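You operate a simulated robot arm through the tools that you are given. There is no shell and no other tool. Be economical: measure what you need, move in short steps, check, and stop when the job is done.

Carry out the task below with a simulated robot arm. There is one attempt and no reset: what you move stays moved.

TASK
Mill two ran hot: open its water valves, reset and restart at 400 rpm.
Fine: both of mill two's water valves first; Reset takes once it has cooled to 45 C; Start last; no new fault or trip; leave the other controls as they are.

Only the result counts: the job must be done as asked and must still hold three seconds after the hand-in. Knocking over, shifting, dropping, spilling or breaking anything else fails it.

THE ROBOT
A 7-joint arm with a two-finger parallel gripper, fixed in place. Base frame: the origin is at the foot of the arm, x ahead of it, y to its left, z up. Readings come in cm, degrees, newtons and seconds.
With the tool pointing down near the work surface it reaches from about 18 to 62 cm from the base axis. Its first joint turns from -66.0 to 66.0 degrees. Payload 1.57 kg.
The TCP is the grasp point between the finger pads, 3 cm short of the fingertips. In the tool frame z runs along the fingers and y along their closing line. Largest opening 11 cm; finger width 2.4, thickness 1.2; the body of the gripper, 4.8 by 11.2 cm, starts 7.8 cm behind the TCP.
Orientation is told as [roll, pitch, yaw] about the base's x, y, z axes, in that order, counted from this pose: with the fingers straight down and closing along the base's y, the tool's x points along the base's -x, its y along +y and its z along -z.

THE INTERFACE
- The arm moves only by the tool servo_tool. Its argument "rows" is a list of rows, each an object (a shift or turn left out is 0, a gripper value left out holds the last) with "rotation": the turn, a rotation vector about the tool's x, y, z in degrees, a list of three; "dp": the shift along the tool's x, y, z in cm, a list of three; "gripper": the opening in per cent of the stroke, from 0 (shut) to 100 (fully open). In form: [{"rotation": [ax, ay, az], "dp": [x, y, z], "gripper": gripper}, ...]. A call has 1 to 8 rows; each row shifts and turns the commanded pose from where the row before left it, along the tool's axes as they then stand. A row lasts 0.2 s, in which the tool goes at most 5 cm and 8.6 degrees; a call with a longer step from one row to the next is refused whole, and so is a gripper value outside its range. A pose out of reach is approached as far as the arm can. The call stops where the force on the tool passes 70 N (or 10 N more than at its start, if that is more) or the arm is blocked; 0.2 s more then pass. The fingers move at their own pace (about 10.8 cm/s each) and stop on an object; they squeeze with about 38 N. The grip force told is the motor's: it shows also when the fingers shut on nothing. Time passes only in rows, and 0.2 s behind the last, so rows that do not move let the fingers close. The reply holds the time, the measured pose of the TCP, the force on the tool along the base axes, the opening and the grip force, in the units named above and with some noise.
- Cameras (640 x 400 px; columns grow to the right, rows downward): "scene" is fixed at [18.01, -38.26, 139.99]; the picture's right is [0.68, -0.74, 0.00], its down [-0.36, -0.33, -0.87] and it looks along [0.64, 0.59, -0.49] (base axes); focal length 214 px, centre (320, 200). "wrist" rides on the gripper at [-3.6, 0, -8] in the tool frame; the picture's right is [0.00, -1.00, 0.00], its down [0.97, 0.00, -0.24] and it looks along [0.24, 0.00, 0.97] (tool axes); focal length 218 px, centre (320, 200). There is no depth. A picture from a camera that has moved, and an enlarged one, comes with that camera's place and axes in the base frame and with its lens. The place of the scene camera against the robot may be out by one fixed shift of up to 2.5 cm in any direction.
- get_image(camera): a new picture of that camera. It takes no simulated time.
- inspect(camera, box): a new picture of the part [left, top, right, bottom] of that camera's present view, enlarged. It takes no simulated time.
- job_done(): hands the job in; it is judged then, once.

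Go step by step. Nothing tells you positions but the pictures and the camera data: compare them with the known pose of the tool, close in by small moves and look again before you grip or let go. The budget is 120 turns and 64 pictures, counting those below and the enlarged ones. Unless the task says otherwise, let go and move clear before handing in, and close with one line.

The tools are called after "Call:" as name(argument=value, ...) on one line, values as JSON. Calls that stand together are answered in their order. servo_tool: Moves the arm, as the interface text tells. Its arguments: {"type":"object","properties":{"rows":{"type":"array"}},"required":["rows"]} The other tools are called the same way: get_image (camera) takes a picture; inspect (camera, box) takes an enlarged picture of a part of a camera's view; job_done () hands the job in.

At the start:

```text
t: 0.0
tcp_pos: [32.45, -15.84, 132.24]
tool_rot: [0.0, 0.0, 0.0]
contact_force: [0.3, 0.2, 0.2]
finger_gap: 10.99
grasp_force: 0.1
```

scene: 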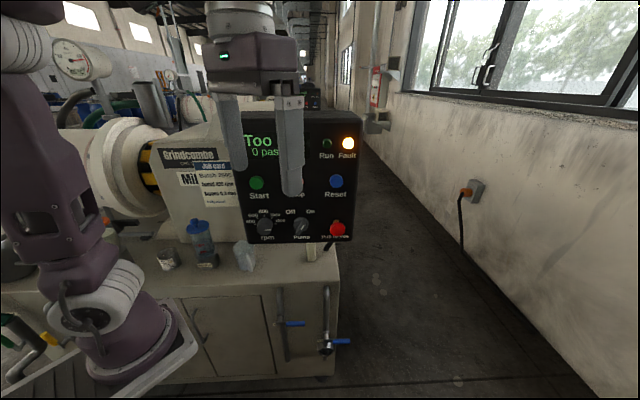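
wrist: 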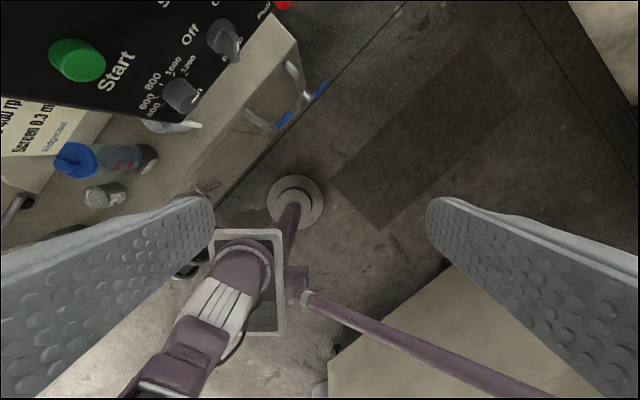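

The arm hovers in front of a control panel, and blue valve levers are visible low on the cabinet. I'll look closer before moving.

Call:
inspect(camera="scene", box=[230, 100, 370, 250])

Call:
inspect(camera="scene", box=[240, 240, 400, 370])

Call:
inspect(camera="scene", box=[0, 0, 240, 300])

```text
2.67 times, centred on (300, 175) of scene
camera zoom: at [18.01, -38.26, 139.99], right [0.68, -0.74, 0.0], down [-0.36, -0.33, -0.87], along [0.64, 0.59, -0.49], focal length 572 px, centre (373, 267)
```

zoom: 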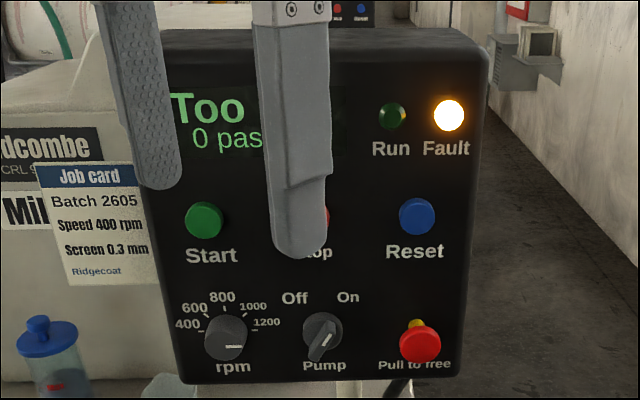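

```text
3.08 times, centred on (320, 305) of scene
camera zoom: at [18.01, -38.26, 139.99], right [0.68, -0.74, 0.0], down [-0.36, -0.33, -0.87], along [0.64, 0.59, -0.49], focal length 660 px, centre (320, -123)
```

zoom: 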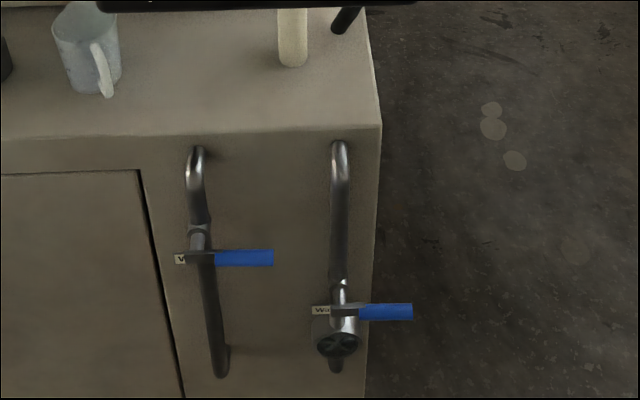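

```text
1.33 times, centred on (120, 150) of scene
camera zoom: at [18.01, -38.26, 139.99], right [0.68, -0.74, 0.0], down [-0.36, -0.33, -0.87], along [0.64, 0.59, -0.49], focal length 286 px, centre (587, 267)
```

zoom: 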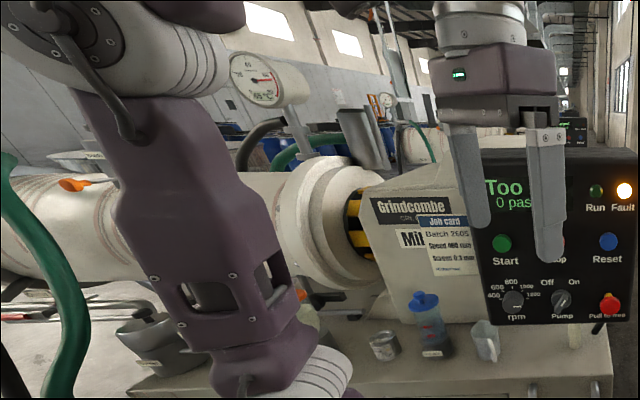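

The panel and its lamps are about 30 cm away, and the two blue-handled valves sit around z≈63. I'll tilt the tool to see the panel and the labels with the wrist camera.

Call:
servo_tool(rows=[{"rotation": [0, -8, 0], "dp": [0, -2, 0], "gripper": 0}, {"rotation": [0, -8, 0], "dp": [0, -2, 0]}, {"rotation": [0, -8, 0], "dp": [0, -2, 0]}, {"rotation": [0, -8, 0], "dp": [0, -2, 0]}, {"rotation": [0, -8, 0]}, {"rotation": [0, -8, 0]}])

```text
t: 1.4
tcp_pos: [32.6, -23.95, 132.32]
tool_rot: [-0.2, -48.1, 0.1]
contact_force: [-0.1, -0.7, -1.0]
finger_gap: 0.0
grasp_force: 21.6
```

The tilt works. Now I yaw toward the panel and look again.

Call:
servo_tool(rows=[{"rotation": [-5.95, 0, -5.35]}, {"rotation": [-5.95, 0, -5.35]}, {"rotation": [-5.95, 0, -5.35]}, {"rotation": [-5.95, 0, -5.35]}, {"rotation": [-5.95, 0, -5.35]}])

Call:
get_image(camera="wrist")

Call:
get_image(camera="scene")

```text
t: 2.6
tcp_pos: [32.78, -23.47, 131.65]
tool_rot: [-0.1, -48.1, 40.2]
contact_force: [0.5, -0.5, 0.3]
finger_gap: 0.0
grasp_force: 21.3
out of reach, approached as far as the arm can: row 5
```

```text
58 pictures are left
camera wrist: at [30.19, -25.72, 139.68], right [0.64, -0.77, 0.0], down [-0.63, -0.53, -0.56], along [0.43, 0.36, -0.83], focal length 218 px, centre (320, 200)
```

wrist: 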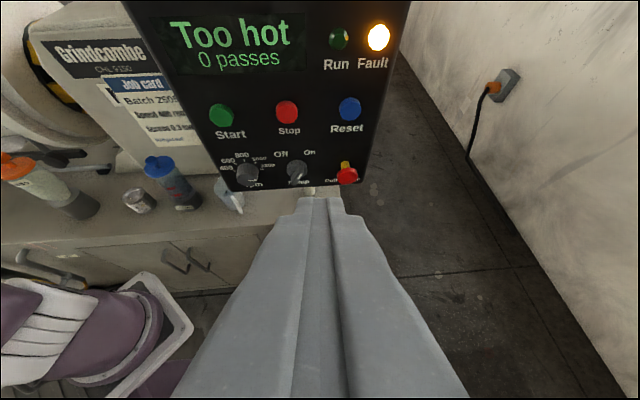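

```text
57 pictures are left
```

scene: 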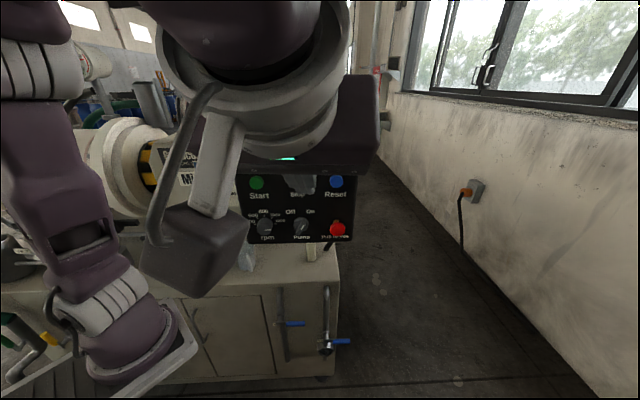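

Everything in front of the panel is clear. I'll lower straight down to inspect the valves.

Call:
servo_tool(rows=[{"dp": [3.5, 0, 3.15]}, {"dp": [3.5, 0, 3.15]}, {"dp": [3.5, 0, 3.15]}, {"dp": [3.5, 0, 3.15]}, {"dp": [3.5, 0, 3.15]}, {"dp": [3.5, 0, 3.15]}, {"dp": [3.5, 0, 3.15]}])

Call:
get_image(camera="wrist")

```text
t: 4.2
tcp_pos: [33.26, -23.28, 98.55]
tool_rot: [-0.1, -48.0, 40.2]
contact_force: [-1.2, -0.8, 0.5]
finger_gap: 0.0
grasp_force: 21.4
```

```text
56 pictures are left
camera wrist: at [30.47, -25.5, 106.64], right [0.64, -0.77, 0.0], down [-0.63, -0.53, -0.56], along [0.43, 0.36, -0.83], focal length 218 px, centre (320, 200)
```

wrist: 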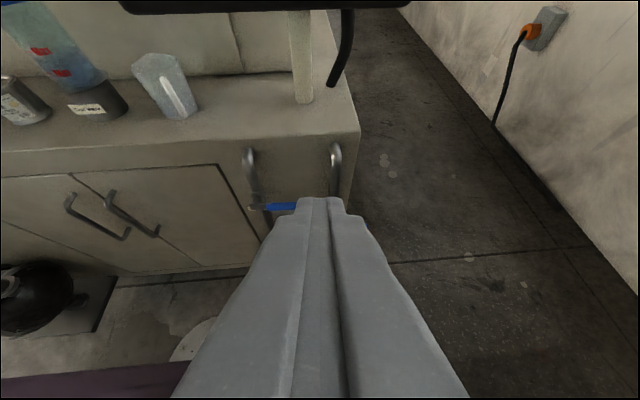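

The fingers block the view, so I'll pitch the tool up more and keep lowering.

Call:
servo_tool(rows=[{"rotation": [0, -8, 0], "dp": [3.5, 0, 3]}, {"rotation": [0, -8, 0], "dp": [4, 0, 2.5]}, {"rotation": [0, -8, 0], "dp": [4.2, 0, 2]}, {"rotation": [0, -8, 0], "dp": [4.4, 0, 1.4]}, {"dp": [4.5, 0, 0.8]}])

Call:
get_image(camera="wrist")

Call:
get_image(camera="scene")

```text
t: 5.4
tcp_pos: [33.16, -24.48, 75.51]
tool_rot: [-0.3, -80.0, 40.4]
contact_force: [-0.6, -0.4, 0.1]
finger_gap: 0.0
grasp_force: 20.9
out of reach, approached as far as the arm can: row 3
```

```text
55 pictures are left
camera wrist: at [27.68, -29.24, 80.49], right [0.64, -0.77, 0.0], down [-0.31, -0.26, -0.91], along [0.7, 0.59, -0.4], focal length 218 px, centre (320, 200)
```

wrist: 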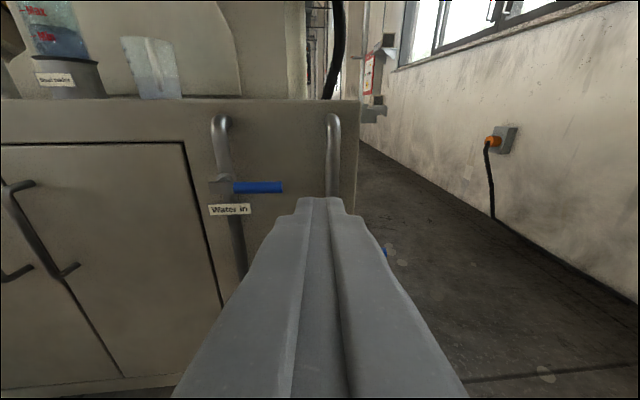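

```text
54 pictures are left
```

scene: 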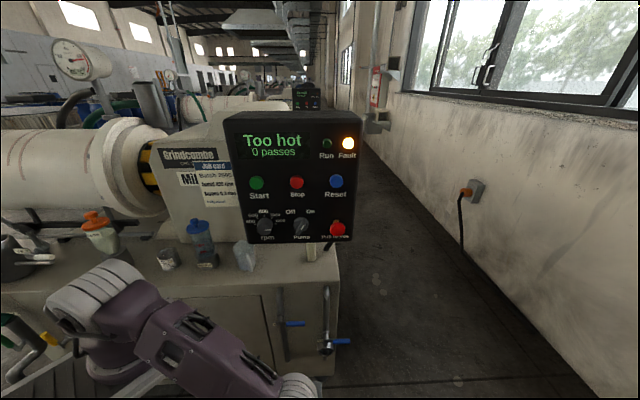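

"Water in" sits on the left pipe. I'll move left and a bit down, so the right one is visible and I get parallax.

Call:
servo_tool(rows=[{"dp": [2, 4.5, 0]}, {"dp": [2, 4.5, 0]}, {"dp": [2, 4.5, 0]}])

Call:
get_image(camera="wrist")

```text
t: 6.2
tcp_pos: [30.38, -20.85, 69.97]
tool_rot: [0.0, -79.9, 40.1]
contact_force: [0.1, -0.8, -0.5]
finger_gap: 0.0
grasp_force: 21.2
out of reach, approached as far as the arm can: row 1, 2, 3
```

```text
53 pictures are left
camera wrist: at [24.83, -25.71, 74.9], right [0.64, -0.77, 0.0], down [-0.31, -0.26, -0.91], along [0.7, 0.59, -0.41], focal length 218 px, centre (320, 200)
```

wrist: 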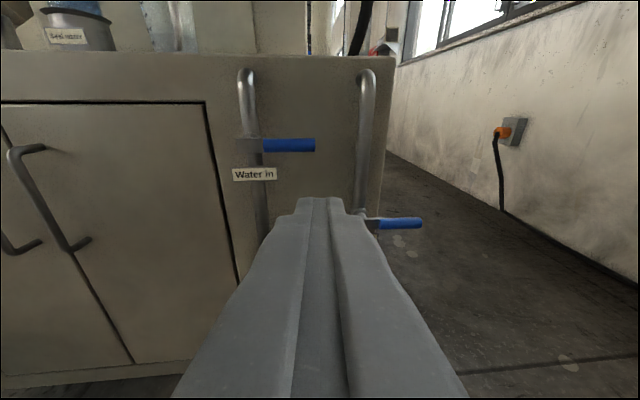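

Nearly clear; I'll go lower so the second valve shows above the fingers.

Call:
servo_tool(rows=[{"dp": [4.5, 0, 0.8]}, {"dp": [4.5, 0, 0.8]}, {"dp": [3, 0, 0.5]}])

Call:
get_image(camera="wrist")

Call:
inspect(camera="wrist", box=[220, 20, 460, 220])

```text
t: 7.0
tcp_pos: [33.51, -18.63, 67.78]
tool_rot: [0.0, -79.9, 40.0]
contact_force: [-0.1, -0.3, -0.2]
finger_gap: 0.0
grasp_force: 21.5
out of reach, approached as far as the arm can: row 1, 2, 3
```

```text
52 pictures are left
camera wrist: at [28.04, -23.27, 72.7], right [0.64, -0.77, 0.0], down [-0.31, -0.26, -0.91], along [0.7, 0.59, -0.41], focal length 218 px, centre (320, 200)
```

wrist: 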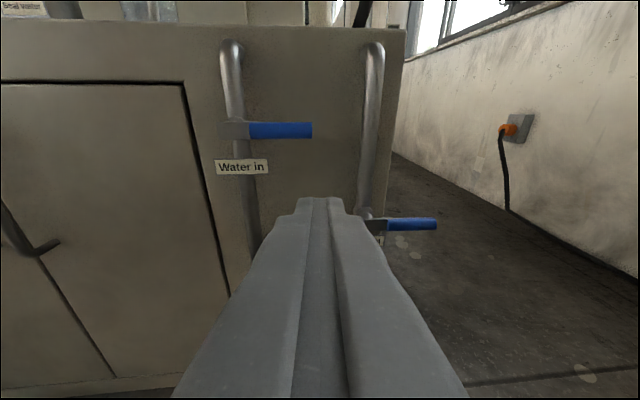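

```text
2.00 times, centred on (340, 120) of wrist
camera zoom: at [28.04, -23.27, 72.7], right [0.64, -0.77, 0.0], down [-0.31, -0.26, -0.91], along [0.7, 0.59, -0.41], focal length 436 px, centre (280, 360)
```

zoom: 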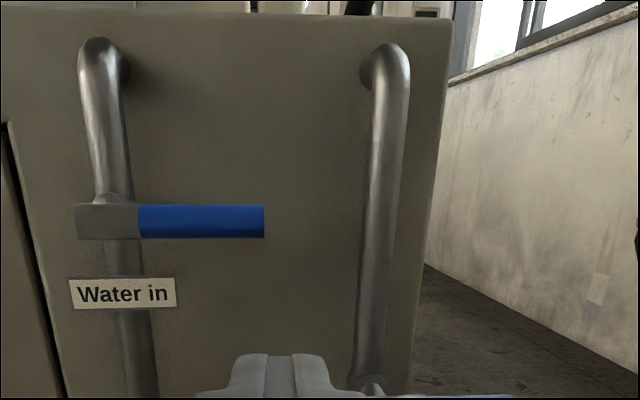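

I triangulate lever 1 ("Water in") with its pivot near (40.7,-0.9,70) and its end near (46.2,-6.9,70). Lever 2's end is near (57,-19,58). I'll approach from above lever 1 with the closed fingers as a peg.

Call:
servo_tool(rows=[{"dp": [-4.5, 0.5, -0.6]}, {"dp": [-2.5, 0.5, -0.4]}, {"dp": [-0.7, 0.5, 3.9]}, {"dp": [-0.7, 0.5, 3.9]}])

Call:
get_image(camera="wrist")

```text
t: 8.0
tcp_pos: [40.72, -15.64, 73.07]
tool_rot: [1.1, -80.1, 38.9]
contact_force: [0.6, 0.8, -0.6]
finger_gap: 0.01
grasp_force: 21.0
out of reach, approached as far as the arm can: row 1, 2, 3
```

```text
50 pictures are left
camera wrist: at [35.29, -20.38, 77.98], right [0.64, -0.77, 0.0], down [-0.31, -0.26, -0.91], along [0.7, 0.59, -0.41], focal length 218 px, centre (320, 200)
```

wrist: 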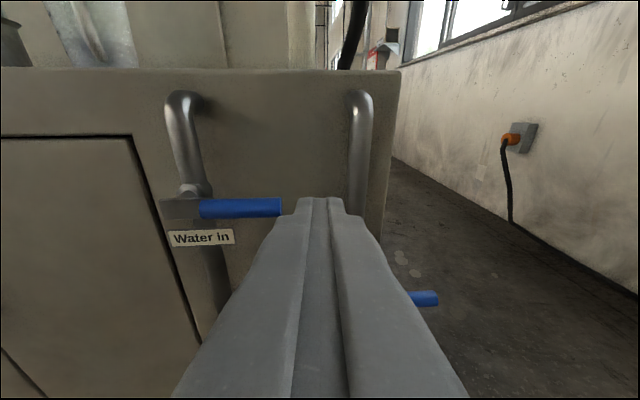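

The lever is confirmed at about (46.1,-6.8,69.7). I'll shift left and up, then advance above it.

Call:
servo_tool(rows=[{"dp": [-1.0, 2.6, 0]}, {"dp": [-1.0, 2.6, 0]}, {"dp": [-0.7, 0, 3.5]}, {"dp": [-0.5, 0, 3]}])

Call:
get_image(camera="wrist")

```text
t: 9.0
tcp_pos: [46.41, -10.84, 72.87]
tool_rot: [0.1, -80.0, 40.0]
contact_force: [0.2, -0.2, -0.2]
finger_gap: 0.0
grasp_force: 21.3
out of reach, approached as far as the arm can: row 1, 2
```

```text
49 pictures are left
camera wrist: at [40.84, -15.52, 77.86], right [0.64, -0.77, 0.0], down [-0.31, -0.26, -0.91], along [0.7, 0.59, -0.41], focal length 218 px, centre (320, 200)
```

wrist: 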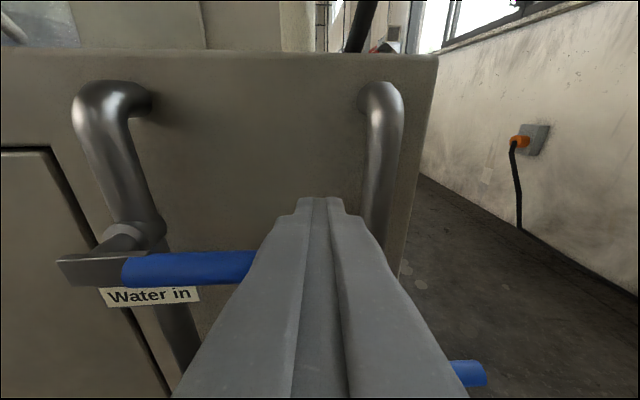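

The tip is at the right depth but still right of the lever end. I'll raise it slightly and move left over the handle.

Call:
servo_tool(rows=[{"dp": [-1.2, 0, -0.2]}, {"dp": [0, 2.5, 0]}, {"dp": [0, 2.7, 0]}])

Call:
get_image(camera="wrist")

```text
t: 9.8
tcp_pos: [45.91, -8.72, 72.5]
tool_rot: [0.5, -79.9, 39.6]
contact_force: [-0.1, 0.0, 0.0]
finger_gap: 0.0
grasp_force: 21.3
out of reach, approached as far as the arm can: row 2, 3
```

```text
48 pictures are left
camera wrist: at [40.41, -13.29, 77.46], right [0.64, -0.77, 0.0], down [-0.31, -0.26, -0.91], along [0.7, 0.59, -0.41], focal length 218 px, centre (320, 200)
```

wrist: 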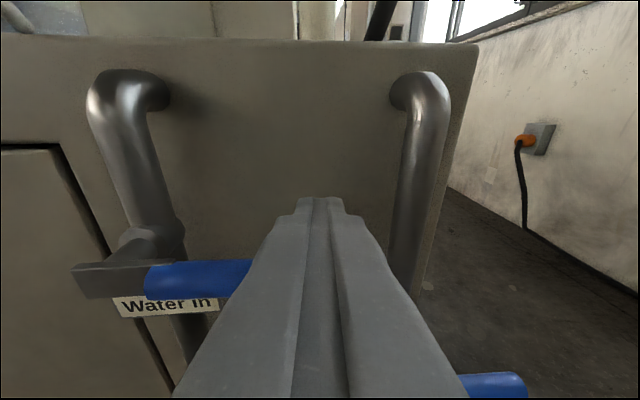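

The arm hits its reach with this near-horizontal pose, so I'll make the tool steeper while raising it, then move left.

Call:
servo_tool(rows=[{"rotation": [0, 8, 0], "dp": [-1.2, 0, 0]}, {"rotation": [0, 8, 0], "dp": [-1.2, 0, -0.5]}, {"rotation": [0, 8, 0], "dp": [-1, 0, -1]}, {"dp": [0, 2, 0]}, {"dp": [0, 2, 0]}])

Call:
get_image(camera="wrist")

```text
t: 11.0
tcp_pos: [43.07, -5.87, 76.35]
tool_rot: [0.2, -55.8, 39.9]
contact_force: [0.4, -0.5, -0.1]
finger_gap: 0.0
grasp_force: 21.6
out of reach, approached as far as the arm can: row 5
```

```text
47 pictures are left
camera wrist: at [39.6, -8.87, 83.86], right [0.64, -0.77, 0.0], down [-0.57, -0.48, -0.67], along [0.51, 0.43, -0.74], focal length 218 px, centre (320, 200)
```

wrist: 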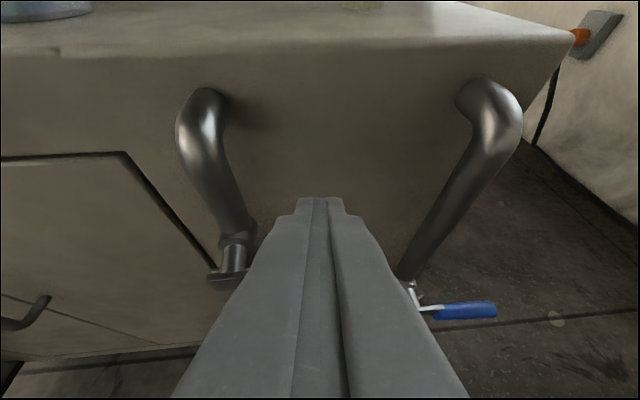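

The peg is over the handle (u≈33.6, between pivot 28.3 and end 36.5). Now I press down gently to find which way it turns.

Call:
servo_tool(rows=[{"dp": [1.24, 0, 0.84]}, {"dp": [1.24, 0, 0.84]}, {"dp": [0.83, 0, 0.56]}, {"dp": [0.83, 0, 0.56]}, {"dp": [0.83, 0, 0.56]}])

Call:
get_image(camera="wrist")

Call:
get_image(camera="scene")

```text
t: 12.0
tcp_pos: [43.86, -5.29, 72.53]
tool_rot: [-0.5, -57.9, 40.8]
contact_force: [1.8, 4.9, 6.3]
finger_gap: 0.02
grasp_force: 21.2
stopped in row 4: the force on the tool passed its limit (the readings are from after the stop); the commanded pose is now the measured one
```

```text
46 pictures are left
camera wrist: at [40.14, -8.6, 79.79], right [0.65, -0.76, 0.0], down [-0.55, -0.47, -0.7], along [0.53, 0.45, -0.72], focal length 218 px, centre (320, 200)
```

wrist: 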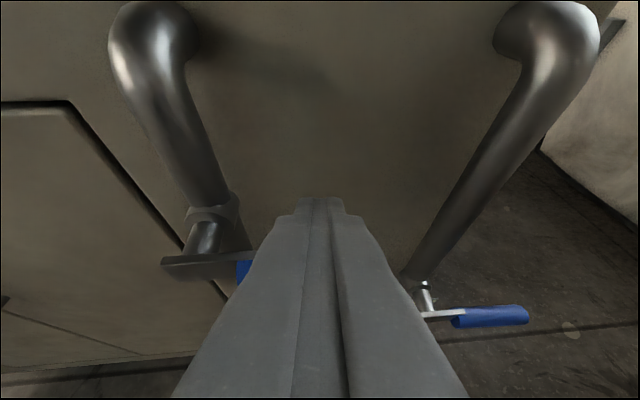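

```text
45 pictures are left
```

scene: 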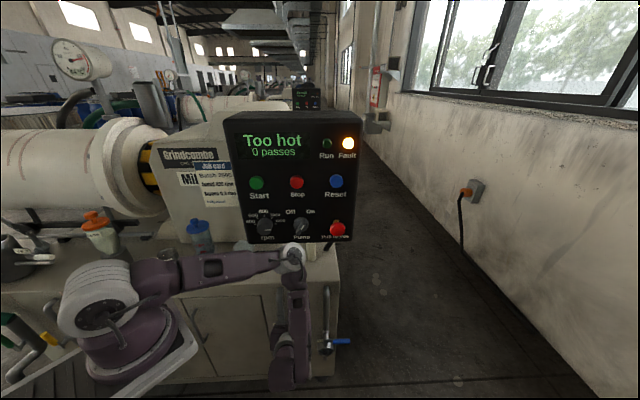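

Pushing down is blocked by its stop, so the lever opens upward, toward the pipe. I'll go around the lever end to get underneath it.

Call:
servo_tool(rows=[{"dp": [-1.24, 0, -0.84]}, {"dp": [0, -3, 0]}, {"dp": [0, -3, 0]}, {"dp": [2.5, 0, 1.6]}, {"dp": [2.5, 0, 1.6]}, {"dp": [2, 0, 1.3]}])

Call:
get_image(camera="wrist")

```text
t: 13.4
tcp_pos: [47.79, -10.14, 65.46]
tool_rot: [-0.5, -57.8, 40.8]
contact_force: [0.7, 0.6, -0.7]
finger_gap: 0.0
grasp_force: 20.8
```

```text
44 pictures are left
camera wrist: at [44.07, -13.26, 72.73], right [0.65, -0.76, 0.0], down [-0.55, -0.47, -0.69], along [0.53, 0.45, -0.72], focal length 218 px, centre (320, 200)
```

wrist: 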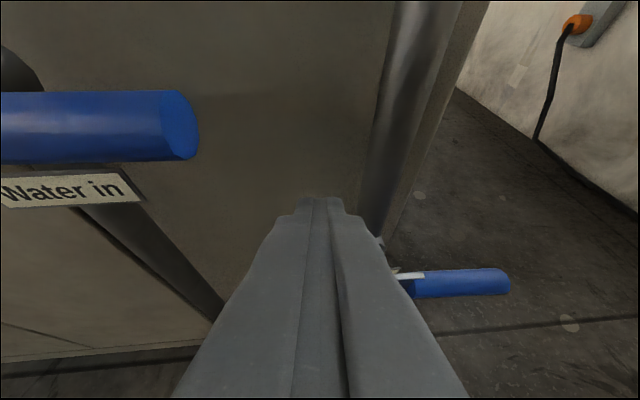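

The position is verified and the tip is below lever height. I'll slide left under the handle.

Call:
servo_tool(rows=[{"dp": [0, 2.7, 0]}, {"dp": [0, 2.7, 0]}])

Call:
get_image(camera="wrist")

```text
t: 14.0
tcp_pos: [44.25, -5.96, 65.35]
tool_rot: [-0.6, -57.8, 40.8]
contact_force: [0.5, 0.1, 0.3]
finger_gap: 0.02
grasp_force: 20.8
```

```text
43 pictures are left
camera wrist: at [40.56, -9.14, 72.75], right [0.65, -0.76, 0.01], down [-0.55, -0.47, -0.69], along [0.53, 0.45, -0.72], focal length 218 px, centre (320, 200)
```

wrist: 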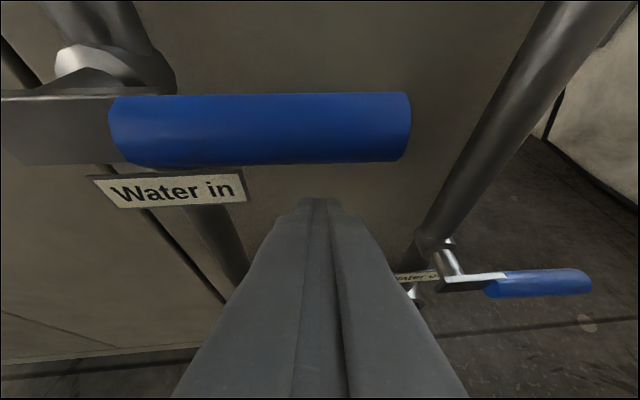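

The lever is directly above the tip and clear. Now I push up along the arc.

Call:
servo_tool(rows=[{"dp": [-1.95, 0, -1.23]}, {"dp": [-1.44, 0, -0.9]}, {"dp": [-1.44, 0, -0.9]}, {"dp": [-1.27, 0.5, -0.8]}, {"dp": [-1.23, 0.9, -0.77]}])

Call:
get_image(camera="wrist")

```text
t: 15.2
tcp_pos: [43.35, -4.94, 74.11]
tool_rot: [-0.5, -57.9, 40.7]
contact_force: [-0.1, -0.8, -1.4]
finger_gap: 0.0
grasp_force: 21.2
```

```text
42 pictures are left
camera wrist: at [39.65, -8.12, 81.52], right [0.65, -0.76, 0.0], down [-0.55, -0.47, -0.69], along [0.53, 0.45, -0.72], focal length 218 px, centre (320, 200)
```

wrist: 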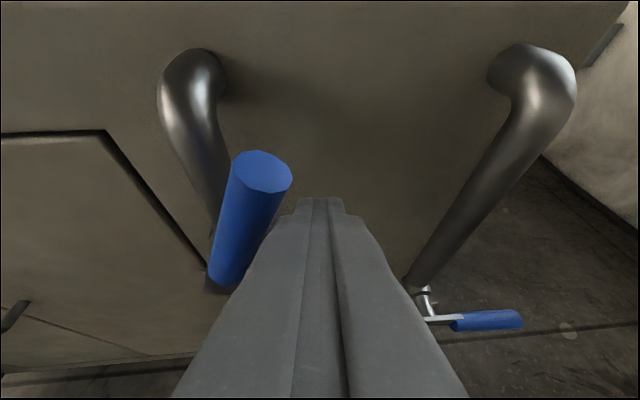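

The lever swings upward nicely and is about 65° open. I'll finish by pushing left.

Call:
servo_tool(rows=[{"dp": [-0.8, 1.3, -0.5]}, {"dp": [-0.4, 1.3, -0.2]}, {"dp": [0, 1.2, 0]}, {"dp": [0, 1.0, 0]}])

Call:
get_image(camera="wrist")

Call:
get_image(camera="scene")

```text
t: 16.2
tcp_pos: [43.75, -1.44, 74.62]
tool_rot: [-0.2, -57.7, 40.6]
contact_force: [-0.8, 0.2, -0.8]
finger_gap: 0.0
grasp_force: 21.2
out of reach, approached as far as the arm can: row 1, 2, 3, 4
```

```text
41 pictures are left
camera wrist: at [40.09, -4.58, 81.91], right [0.65, -0.76, 0.0], down [-0.55, -0.47, -0.69], along [0.53, 0.45, -0.72], focal length 218 px, centre (320, 200)
```

wrist: 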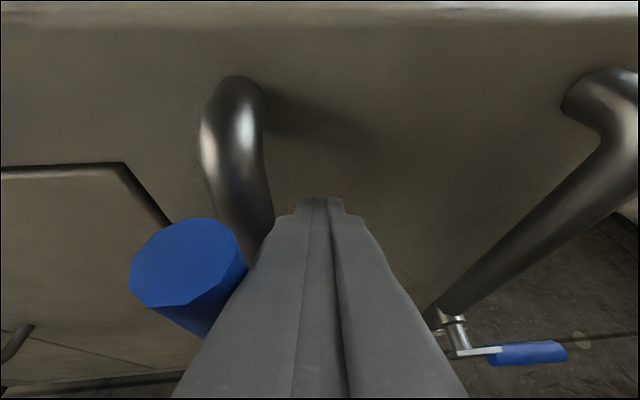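

```text
40 pictures are left
```

scene: 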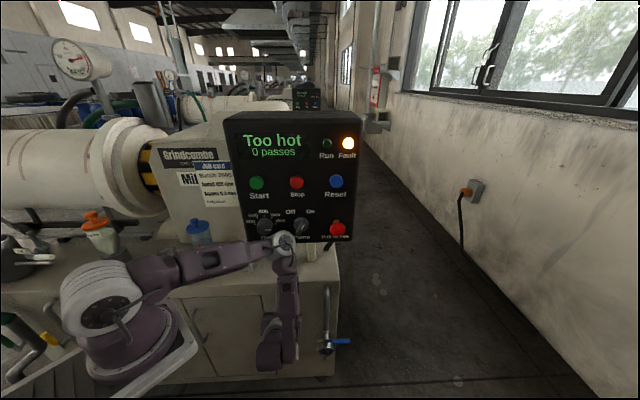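

The lever looks about vertical. I'll back away to verify it stays and see its angle.

Call:
servo_tool(rows=[{"dp": [0, -1.5, 0]}, {"dp": [0, -1.5, -3]}, {"dp": [0, -2, -4]}, {"dp": [0, -3, -3]}])

Call:
get_image(camera="wrist")

```text
t: 17.2
tcp_pos: [43.51, -13.4, 79.58]
tool_rot: [-0.5, -57.8, 40.8]
contact_force: [0.2, 0.5, 0.3]
finger_gap: 0.0
grasp_force: 21.5
out of reach, approached as far as the arm can: row 3
```

```text
39 pictures are left
camera wrist: at [39.82, -16.53, 87.0], right [0.65, -0.76, 0.0], down [-0.55, -0.47, -0.69], along [0.53, 0.45, -0.72], focal length 218 px, centre (320, 200)
```

wrist: 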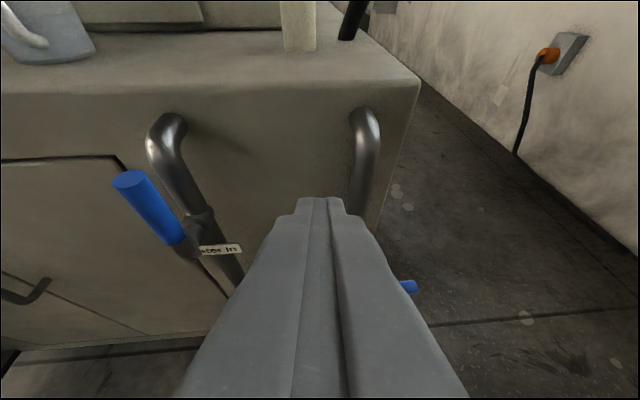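

Lever 1 is vertical, in line with its pipe, so it is open. Lever 2's end triangulates to about (56.1,-18.5,59.4); I'll back off, move right and go low in front of it.

Call:
servo_tool(rows=[{"dp": [1.6, -2.5, -2.5]}, {"dp": [0, -4, 0]}, {"dp": [0, -4, 0]}, {"dp": [4, 0, 2.5]}, {"dp": [4, 0, 2.5]}, {"dp": [4, 0, 2.5]}, {"dp": [4, 0, 2.5]}])

Call:
get_image(camera="wrist")

```text
t: 18.8
tcp_pos: [48.33, -23.14, 60.88]
tool_rot: [-0.6, -57.8, 40.6]
contact_force: [-0.9, -0.7, -0.8]
finger_gap: 0.02
grasp_force: 21.5
```

```text
38 pictures are left
camera wrist: at [44.59, -26.32, 68.21], right [0.64, -0.76, 0.01], down [-0.55, -0.47, -0.69], along [0.53, 0.44, -0.72], focal length 218 px, centre (320, 200)
```

wrist: 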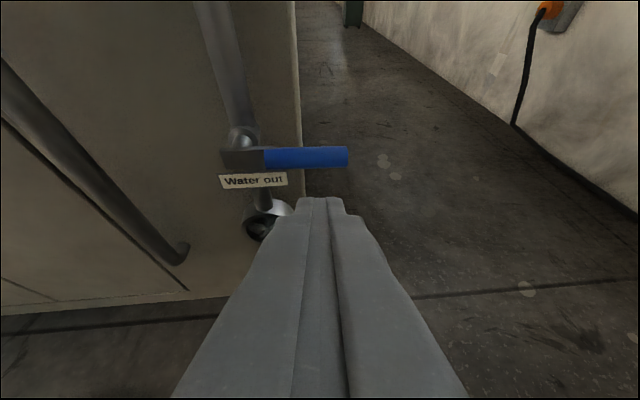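

"Water out" is clear, with its pivot at u≈44.4 and end at u≈52.5, z≈58.7. I'll go lower and then forward under the handle.

Call:
servo_tool(rows=[{"dp": [2.75, 0, 1.73]}, {"dp": [2.75, 0, 1.73]}, {"dp": [-1.6, 0, 2.54]}, {"dp": [-1.6, 0, 2.54]}, {"dp": [-1.06, 0, 1.7]}])

Call:
get_image(camera="wrist")

```text
t: 20.0
tcp_pos: [53.33, -18.77, 60.76]
tool_rot: [-0.5, -57.0, 41.2]
contact_force: [-24.5, -6.0, 25.0]
finger_gap: 0.0
grasp_force: 21.0
out of reach, approached as far as the arm can: row 1, 2
stopped in row 5: the force on the tool passed its limit (the readings are from after the stop); the commanded pose is now the measured one
```

```text
37 pictures are left
camera wrist: at [49.83, -21.92, 68.19], right [0.65, -0.76, 0.01], down [-0.55, -0.48, -0.68], along [0.52, 0.44, -0.73], focal length 218 px, centre (320, 200)
```

wrist: 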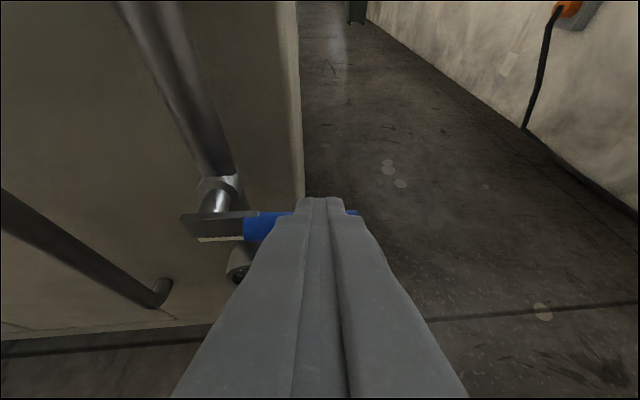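

The tool couldn't go low enough at this pitch and bumped the handle's front, lightly. I'll back off, steepen the tool, and try going lower.

Call:
servo_tool(rows=[{"dp": [1.6, 0, -2.5]}, {"dp": [1.6, 0, -2.5]}, {"rotation": [0, 8.5, 0]}, {"rotation": [0, 8.5, 0]}, {"dp": [1.9, 0, 2.3]}, {"dp": [1.9, 0, 2.3]}])

Call:
get_image(camera="wrist")

```text
t: 21.4
tcp_pos: [49.09, -22.43, 54.9]
tool_rot: [-0.5, -39.9, 40.9]
contact_force: [-0.7, 0.5, 0.0]
finger_gap: 0.0
grasp_force: 21.2
```

```text
36 pictures are left
camera wrist: at [47.18, -23.98, 63.36], right [0.65, -0.76, 0.01], down [-0.68, -0.59, -0.44], along [0.34, 0.28, -0.9], focal length 218 px, centre (320, 200)
```

wrist: 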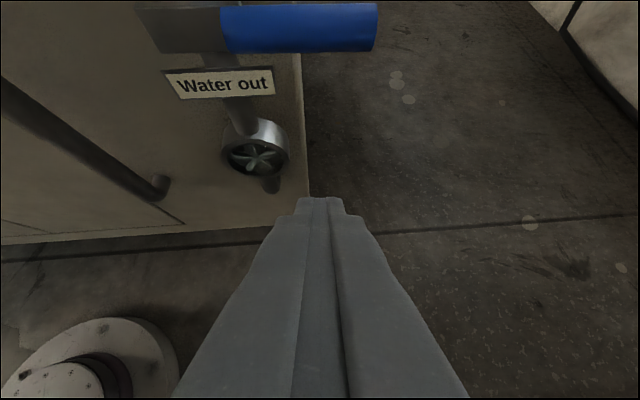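

Low is reachable at this pitch. I'll go down 1 cm and forward under the handle, right of the sight glass.

Call:
servo_tool(rows=[{"dp": [0.64, 0, 0.77]}, {"dp": [-2.2, 0, 1.85]}, {"dp": [-2.2, 0, 1.85]}, {"dp": [-2.1, 0, 1.77]}])

Call:
get_image(camera="wrist")

```text
t: 22.4
tcp_pos: [55.72, -17.42, 55.41]
tool_rot: [-0.7, -39.7, 40.9]
contact_force: [-23.1, -19.2, -5.5]
finger_gap: 0.0
grasp_force: 21.0
out of reach, approached as far as the arm can: row 1, 4
```

```text
35 pictures are left
camera wrist: at [53.78, -18.8, 63.97], right [0.65, -0.76, 0.01], down [-0.68, -0.59, -0.43], along [0.33, 0.28, -0.9], focal length 218 px, centre (320, 200)
```

wrist: 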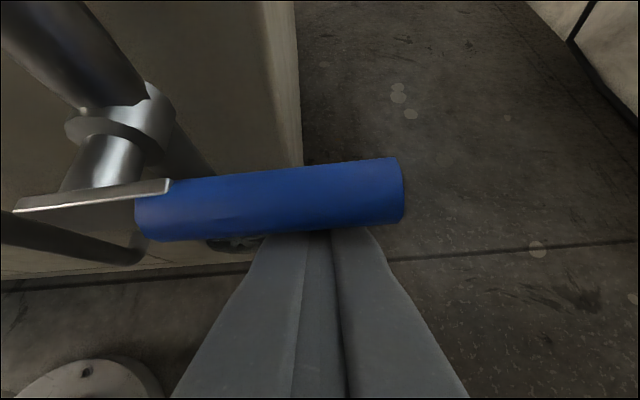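

The tip is hooked under the handle, which already moves slightly. I'll raise along the arc.

Call:
servo_tool(rows=[{"dp": [-1.09, 0.1, -1.3]}, {"dp": [-1.09, 0.2, -1.3]}, {"dp": [-0.96, 0.5, -1.15]}, {"dp": [-0.93, 0.9, -1.1]}])

Call:
get_image(camera="wrist")

```text
t: 23.4
tcp_pos: [54.77, -15.74, 61.78]
tool_rot: [-0.4, -40.0, 40.8]
contact_force: [-0.9, -1.0, 1.1]
finger_gap: 0.01
grasp_force: 21.3
```

```text
34 pictures are left
camera wrist: at [52.95, -17.24, 70.3], right [0.65, -0.76, 0.01], down [-0.68, -0.59, -0.44], along [0.34, 0.28, -0.9], focal length 218 px, centre (320, 200)
```

wrist: 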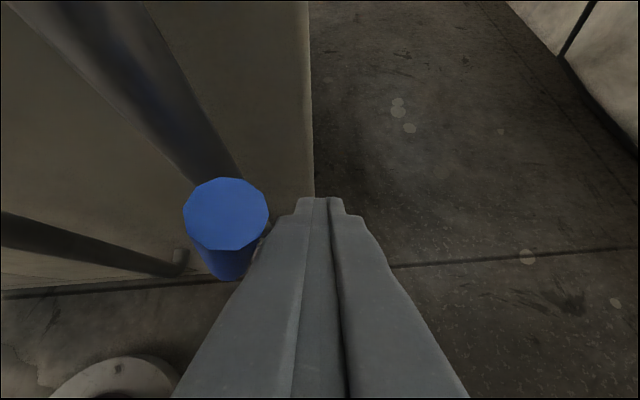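

It swings up nearly to vertical. I'll finish by pushing left with a little retreat, so the tip stays off the pipe.

Call:
servo_tool(rows=[{"dp": [0.3, 0.8, -1.2]}, {"dp": [0, 0.8, -0.4]}, {"dp": [0, 0.8, 0]}, {"dp": [0, 0.6, 0]}])

Call:
get_image(camera="wrist")

```text
t: 24.4
tcp_pos: [51.97, -14.69, 62.85]
tool_rot: [-1.0, -39.9, 40.8]
contact_force: [25.3, -15.3, -8.9]
finger_gap: 0.0
grasp_force: 21.4
```

```text
33 pictures are left
camera wrist: at [50.2, -16.08, 71.46], right [0.65, -0.76, 0.01], down [-0.68, -0.58, -0.44], along [0.34, 0.27, -0.9], focal length 218 px, centre (320, 200)
```

wrist: 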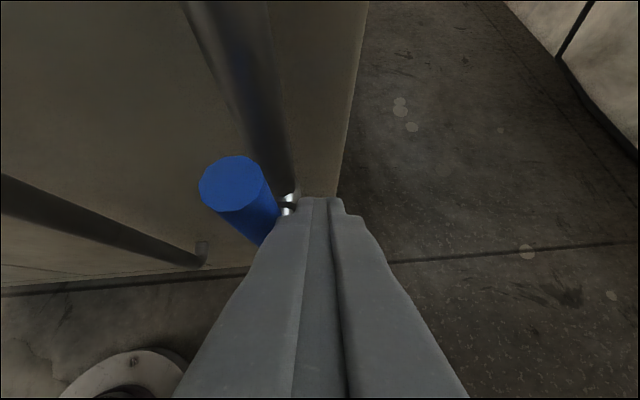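

There is firm resistance now, so lever 2 is at its stop. I'll back away up to the panel and check.

Call:
servo_tool(rows=[{"dp": [0, -2, 0]}, {"dp": [1.5, -1, -4]}, {"dp": [1.5, 0, -4]}, {"dp": [0, 0, -4.5]}, {"dp": [-3, 0, -3.5]}, {"dp": [-3, 0, -3.5]}, {"dp": [-3, 0, -3.5]}, {"dp": [-3, 0, -3.5]}])

Call:
get_image(camera="scene")

Call:
inspect(camera="scene", box=[220, 90, 380, 370])

```text
t: 26.2
tcp_pos: [45.99, -22.52, 89.46]
tool_rot: [-0.4, -40.0, 40.8]
contact_force: [0.0, 0.6, -0.4]
finger_gap: 0.0
grasp_force: 20.8
```

```text
32 pictures are left
```

scene: 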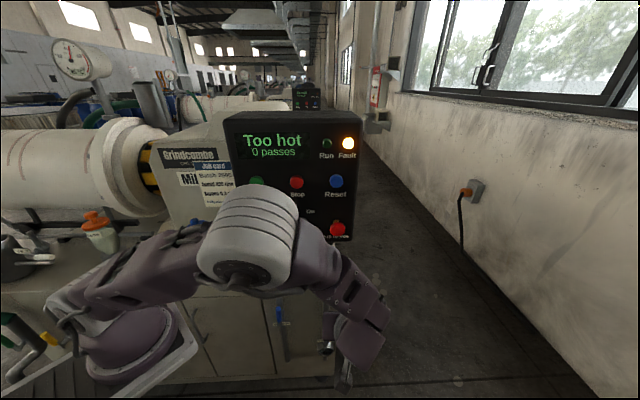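

```text
1.43 times, centred on (300, 230) of scene
camera zoom: at [18.01, -38.26, 139.99], right [0.68, -0.74, 0.0], down [-0.36, -0.33, -0.87], along [0.64, 0.59, -0.49], focal length 306 px, centre (349, 157)
```

zoom: 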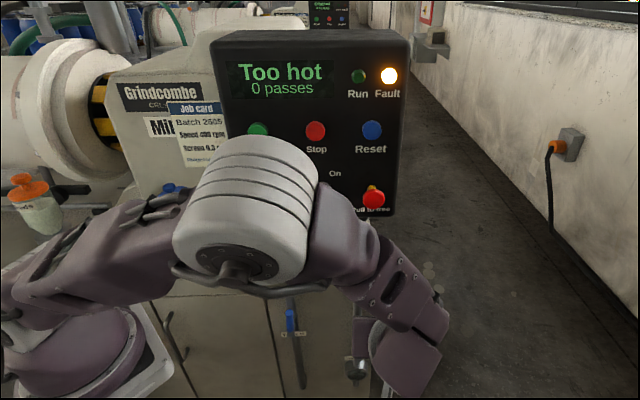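

Both levers look to be up. Next I rise in front of the panel and pitch the tool toward it, to read the dial and display.

Call:
servo_tool(rows=[{"dp": [-2.6, 2, -3]}, {"dp": [-2.6, 2, -3]}, {"dp": [-2.6, 2, -3]}, {"dp": [-2.6, 2, -3]}, {"rotation": [0, -8, 0], "dp": [0, 2, -2]}, {"rotation": [0, -8, 0], "dp": [0, 2, -2]}, {"rotation": [0, -8, 0]}, {"rotation": [0, -8, 0]}])

Call:
get_image(camera="wrist")

Call:
get_image(camera="scene")

```text
t: 28.0
tcp_pos: [36.15, -15.5, 107.73]
tool_rot: [-1.3, -72.0, 41.8]
contact_force: [-0.5, -0.2, 0.0]
finger_gap: 0.03
grasp_force: 21.5
```

```text
30 pictures are left
camera wrist: at [31.15, -19.67, 113.61], right [0.65, -0.76, 0.01], down [-0.4, -0.35, -0.85], along [0.65, 0.55, -0.53], focal length 218 px, centre (320, 200)
```

wrist: 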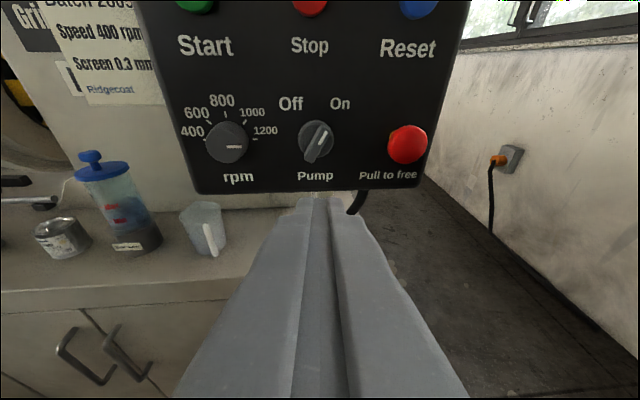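

```text
29 pictures are left
```

scene: 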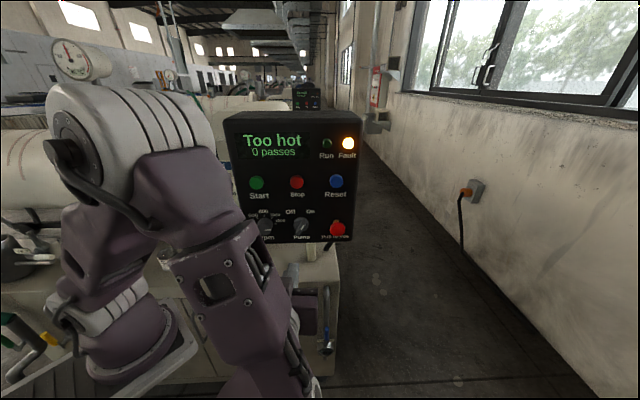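

Call:
inspect(camera="wrist", box=[170, 80, 290, 190])

Call:
inspect(camera="scene", box=[40, 20, 130, 90])

```text
3.64 times, centred on (230, 135) of wrist
camera zoom: at [31.15, -19.67, 113.61], right [0.65, -0.76, 0.01], down [-0.4, -0.35, -0.85], along [0.65, 0.55, -0.53], focal length 794 px, centre (647, 436)
```

zoom: 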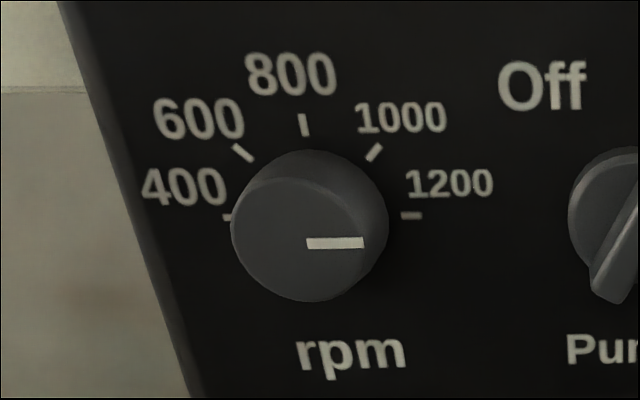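

```text
5.71 times, centred on (85, 55) of scene
camera zoom: at [18.01, -38.26, 139.99], right [0.68, -0.74, 0.0], down [-0.36, -0.33, -0.87], along [0.64, 0.59, -0.49], focal length 1226 px, centre (1663, 1029)
```

zoom: 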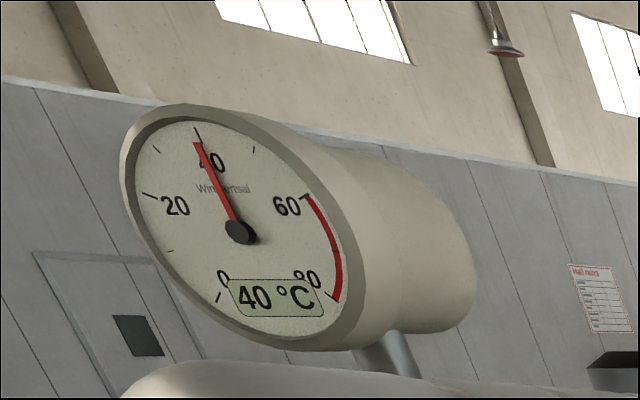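

The gauge reads 40 °C, already cool enough, and the dial points at 1200 so it must turn 180° to 400. I'll level the tool and line up with the rpm knob.

Call:
servo_tool(rows=[{"rotation": [0, -8, 0], "dp": [0, 2.5, -1]}, {"rotation": [-1, -8, 0], "dp": [0, 2.5, -1]}, {"rotation": [0, -2, 0], "dp": [0, 2.5, 0], "gripper": 60}, {"dp": [0.5, 2, 0]}])

Call:
get_image(camera="wrist")

```text
t: 29.0
tcp_pos: [33.04, -12.71, 112.26]
tool_rot: [-58.7, -89.8, 100.3]
contact_force: [0.1, 0.1, 0.4]
finger_gap: 6.6
grasp_force: 0.0
out of reach, approached as far as the arm can: row 2, 3, 4
```

```text
26 pictures are left
camera wrist: at [27.01, -18.09, 116.01], right [0.66, -0.75, 0.0], down [-0.18, -0.16, -0.97], along [0.73, 0.64, -0.24], focal length 218 px, centre (320, 200)
```

wrist: 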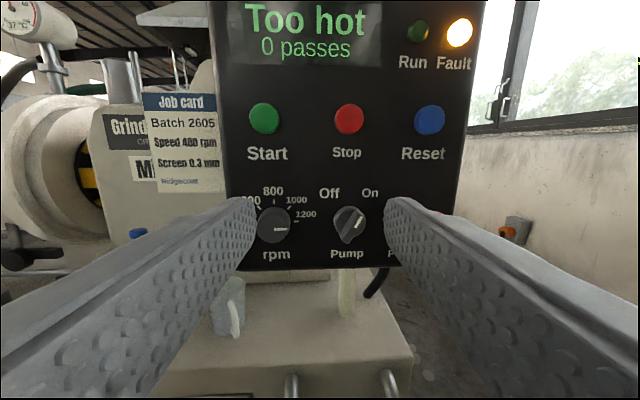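

The clipped pose still gives a good view. I estimate the knob near u≈27, z≈106.5, so I'll move forward, left and down with the fingers open.

Call:
servo_tool(rows=[{"dp": [0, 0, 4]}, {"dp": [0.5, 0, 4]}])

Call:
get_image(camera="wrist")

```text
t: 29.6
tcp_pos: [39.0, -7.27, 112.17]
tool_rot: [-73.8, -89.8, 115.1]
contact_force: [0.1, 0.6, 0.8]
finger_gap: 6.62
grasp_force: 0.0
```

```text
25 pictures are left
camera wrist: at [32.94, -12.62, 115.69], right [0.66, -0.75, 0.0], down [-0.18, -0.16, -0.97], along [0.73, 0.64, -0.24], focal length 218 px, centre (320, 200)
```

wrist: 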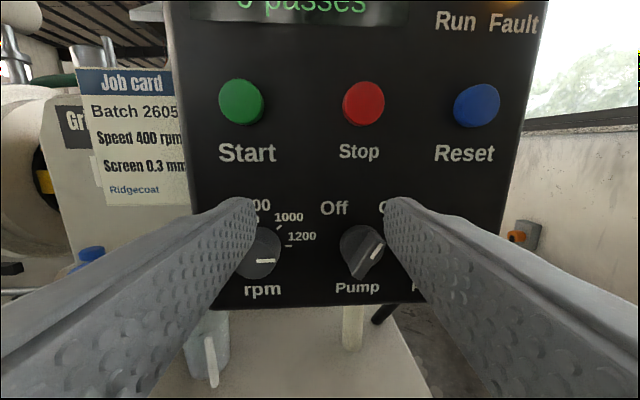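

The knob front is at about (42.9,3.3,106.2). I'll shift left 5 and down 6 to face it.

Call:
servo_tool(rows=[{"dp": [2, 1.7, 0]}, {"dp": [2, 1.7, 0]}, {"dp": [2, 1.7, 0]}])

Call:
get_image(camera="wrist")

```text
t: 30.4
tcp_pos: [39.04, -7.66, 111.23]
tool_rot: [-46.4, -89.8, 88.0]
contact_force: [-0.2, 0.2, -0.5]
finger_gap: 6.59
grasp_force: 0.1
out of reach, approached as far as the arm can: row 1, 2, 3
```

```text
24 pictures are left
camera wrist: at [33.15, -12.9, 115.01], right [0.66, -0.75, 0.0], down [-0.18, -0.16, -0.97], along [0.73, 0.64, -0.24], focal length 218 px, centre (320, 200)
```

wrist: 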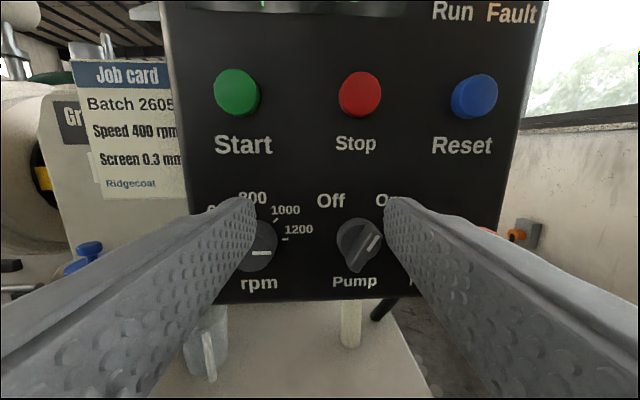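

The IK limit stops me with this wrist roll. I'll test whether rolling the gripper about its own axis frees the reach.

Call:
servo_tool(rows=[{"rotation": [0, 0, 8.5]}, {"rotation": [0, 0, 8.5]}, {"rotation": [0, 0, 8.5]}, {"rotation": [0, 0, 8.5]}, {"rotation": [0, 0, 8.5]}, {"rotation": [0, 0, 8.5]}])

```text
t: 31.8
tcp_pos: [39.06, -7.58, 111.39]
tool_rot: [90.0, -39.2, -48.4]
contact_force: [-0.9, 0.0, 0.3]
finger_gap: 6.61
grasp_force: 0.1
```

Call:
servo_tool(rows=[{"dp": [1.55, 1.26, 0]}, {"dp": [1.55, 1.26, 0]}])

```text
t: 32.4
tcp_pos: [36.46, -4.67, 111.36]
tool_rot: [89.9, -39.2, -48.5]
contact_force: [0.0, 0.1, -0.2]
finger_gap: 6.62
grasp_force: 0.1
```

Rolling freed it: the tool moved left 4 cm as commanded. Now down, in the rolled frame.

Call:
servo_tool(rows=[{"dp": [1.26, -1.55, 0]}, {"dp": [1.26, -1.55, 0]}, {"dp": [0.8, -0.9, 0]}])

Call:
get_image(camera="wrist")

```text
t: 33.2
tcp_pos: [36.52, -4.6, 106.06]
tool_rot: [89.9, -39.2, -48.4]
contact_force: [-0.7, 0.3, -0.5]
finger_gap: 6.59
grasp_force: 0.2
```

```text
23 pictures are left
camera wrist: at [32.29, -11.98, 108.42], right [0.42, -0.47, -0.77], down [-0.68, 0.4, -0.61], along [0.6, 0.78, -0.15], focal length 218 px, centre (320, 200)
```

wrist: 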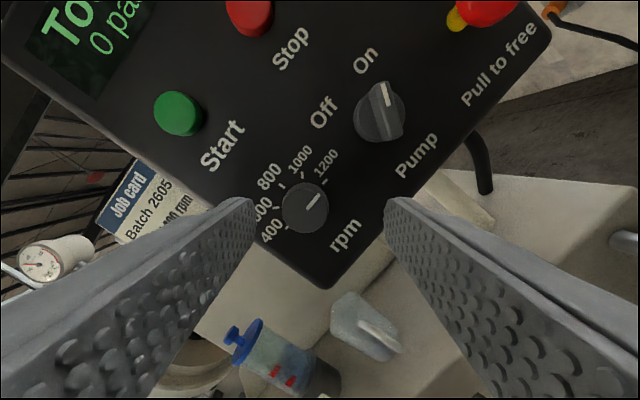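

Perfect framing: the knob is centred at about (42.7,3.5,106.2). I need −180° of roll in two strokes, so I roll further positive first.

Call:
servo_tool(rows=[{"rotation": [0, 0, 8.5], "dp": [0.9, 0.7, 0]}, {"rotation": [0, 0, 8.5], "dp": [0.5, 0.2, 0]}, {"rotation": [0, 0, 8.5]}, {"rotation": [0, 0, 8.5]}, {"rotation": [0, 0, 8.5]}, {"rotation": [0, 0, 8.5]}, {"rotation": [0, 0, 8.5]}, {"rotation": [0, 0, 8.5]}])

Call:
get_image(camera="wrist")

```text
t: 35.0
tcp_pos: [35.35, -3.39, 105.97]
tool_rot: [90.0, 29.0, -48.6]
contact_force: [0.6, -0.9, -0.6]
finger_gap: 6.58
grasp_force: 0.0
```

```text
22 pictures are left
camera wrist: at [31.43, -11.05, 104.26], right [-0.32, 0.36, -0.88], down [-0.74, 0.48, 0.47], along [0.59, 0.8, 0.12], focal length 218 px, centre (320, 200)
```

wrist: 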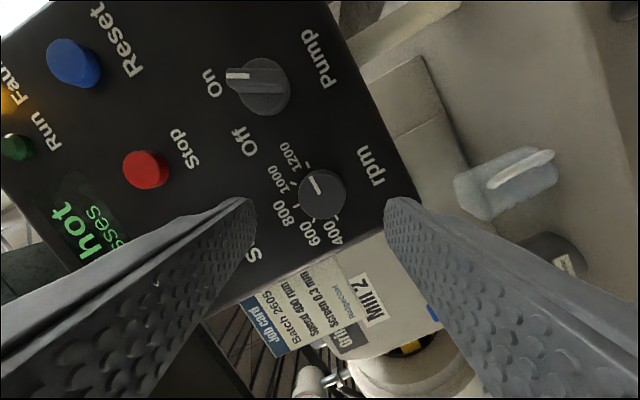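

The view confirms "Mill 2". I'll fine-align, roll a bit more, and advance onto the knob.

Call:
servo_tool(rows=[{"dp": [0.42, -0.06, 0], "rotation": [0, 0, 8.5]}, {"rotation": [0, 0, 8.5]}, {"dp": [0, 0, 3]}, {"dp": [0, 0, 3]}, {"dp": [0, 0, 1.5]}])

Call:
get_image(camera="wrist")

```text
t: 36.2
tcp_pos: [40.59, 1.88, 106.2]
tool_rot: [89.8, 45.8, -48.5]
contact_force: [-0.3, 0.7, 0.3]
finger_gap: 6.58
grasp_force: 0.1
```

```text
21 pictures are left
camera wrist: at [36.28, -5.34, 103.67], right [-0.48, 0.54, -0.7], down [-0.63, 0.35, 0.7], along [0.62, 0.77, 0.17], focal length 218 px, centre (320, 200)
```

wrist: 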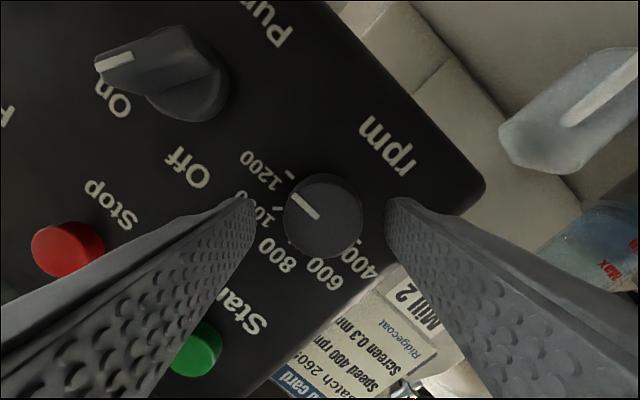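

Well centred. I'll advance 1.3 cm and close on the knob.

Call:
servo_tool(rows=[{"dp": [0, 0, 0.7]}, {"dp": [0, 0, 0.6]}, {"gripper": 10}, {}, {}])

Call:
get_image(camera="wrist")

```text
t: 37.4
tcp_pos: [41.48, 2.84, 106.05]
tool_rot: [89.3, 45.8, -48.5]
contact_force: [-29.9, 8.9, -29.7]
finger_gap: 4.11
grasp_force: 45.5
```

```text
20 pictures are left
camera wrist: at [37.21, -4.4, 103.56], right [-0.48, 0.53, -0.7], down [-0.63, 0.35, 0.7], along [0.61, 0.77, 0.16], focal length 218 px, centre (320, 200)
```

wrist: 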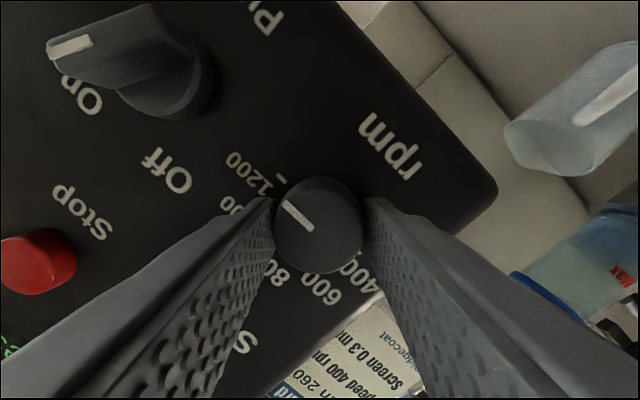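

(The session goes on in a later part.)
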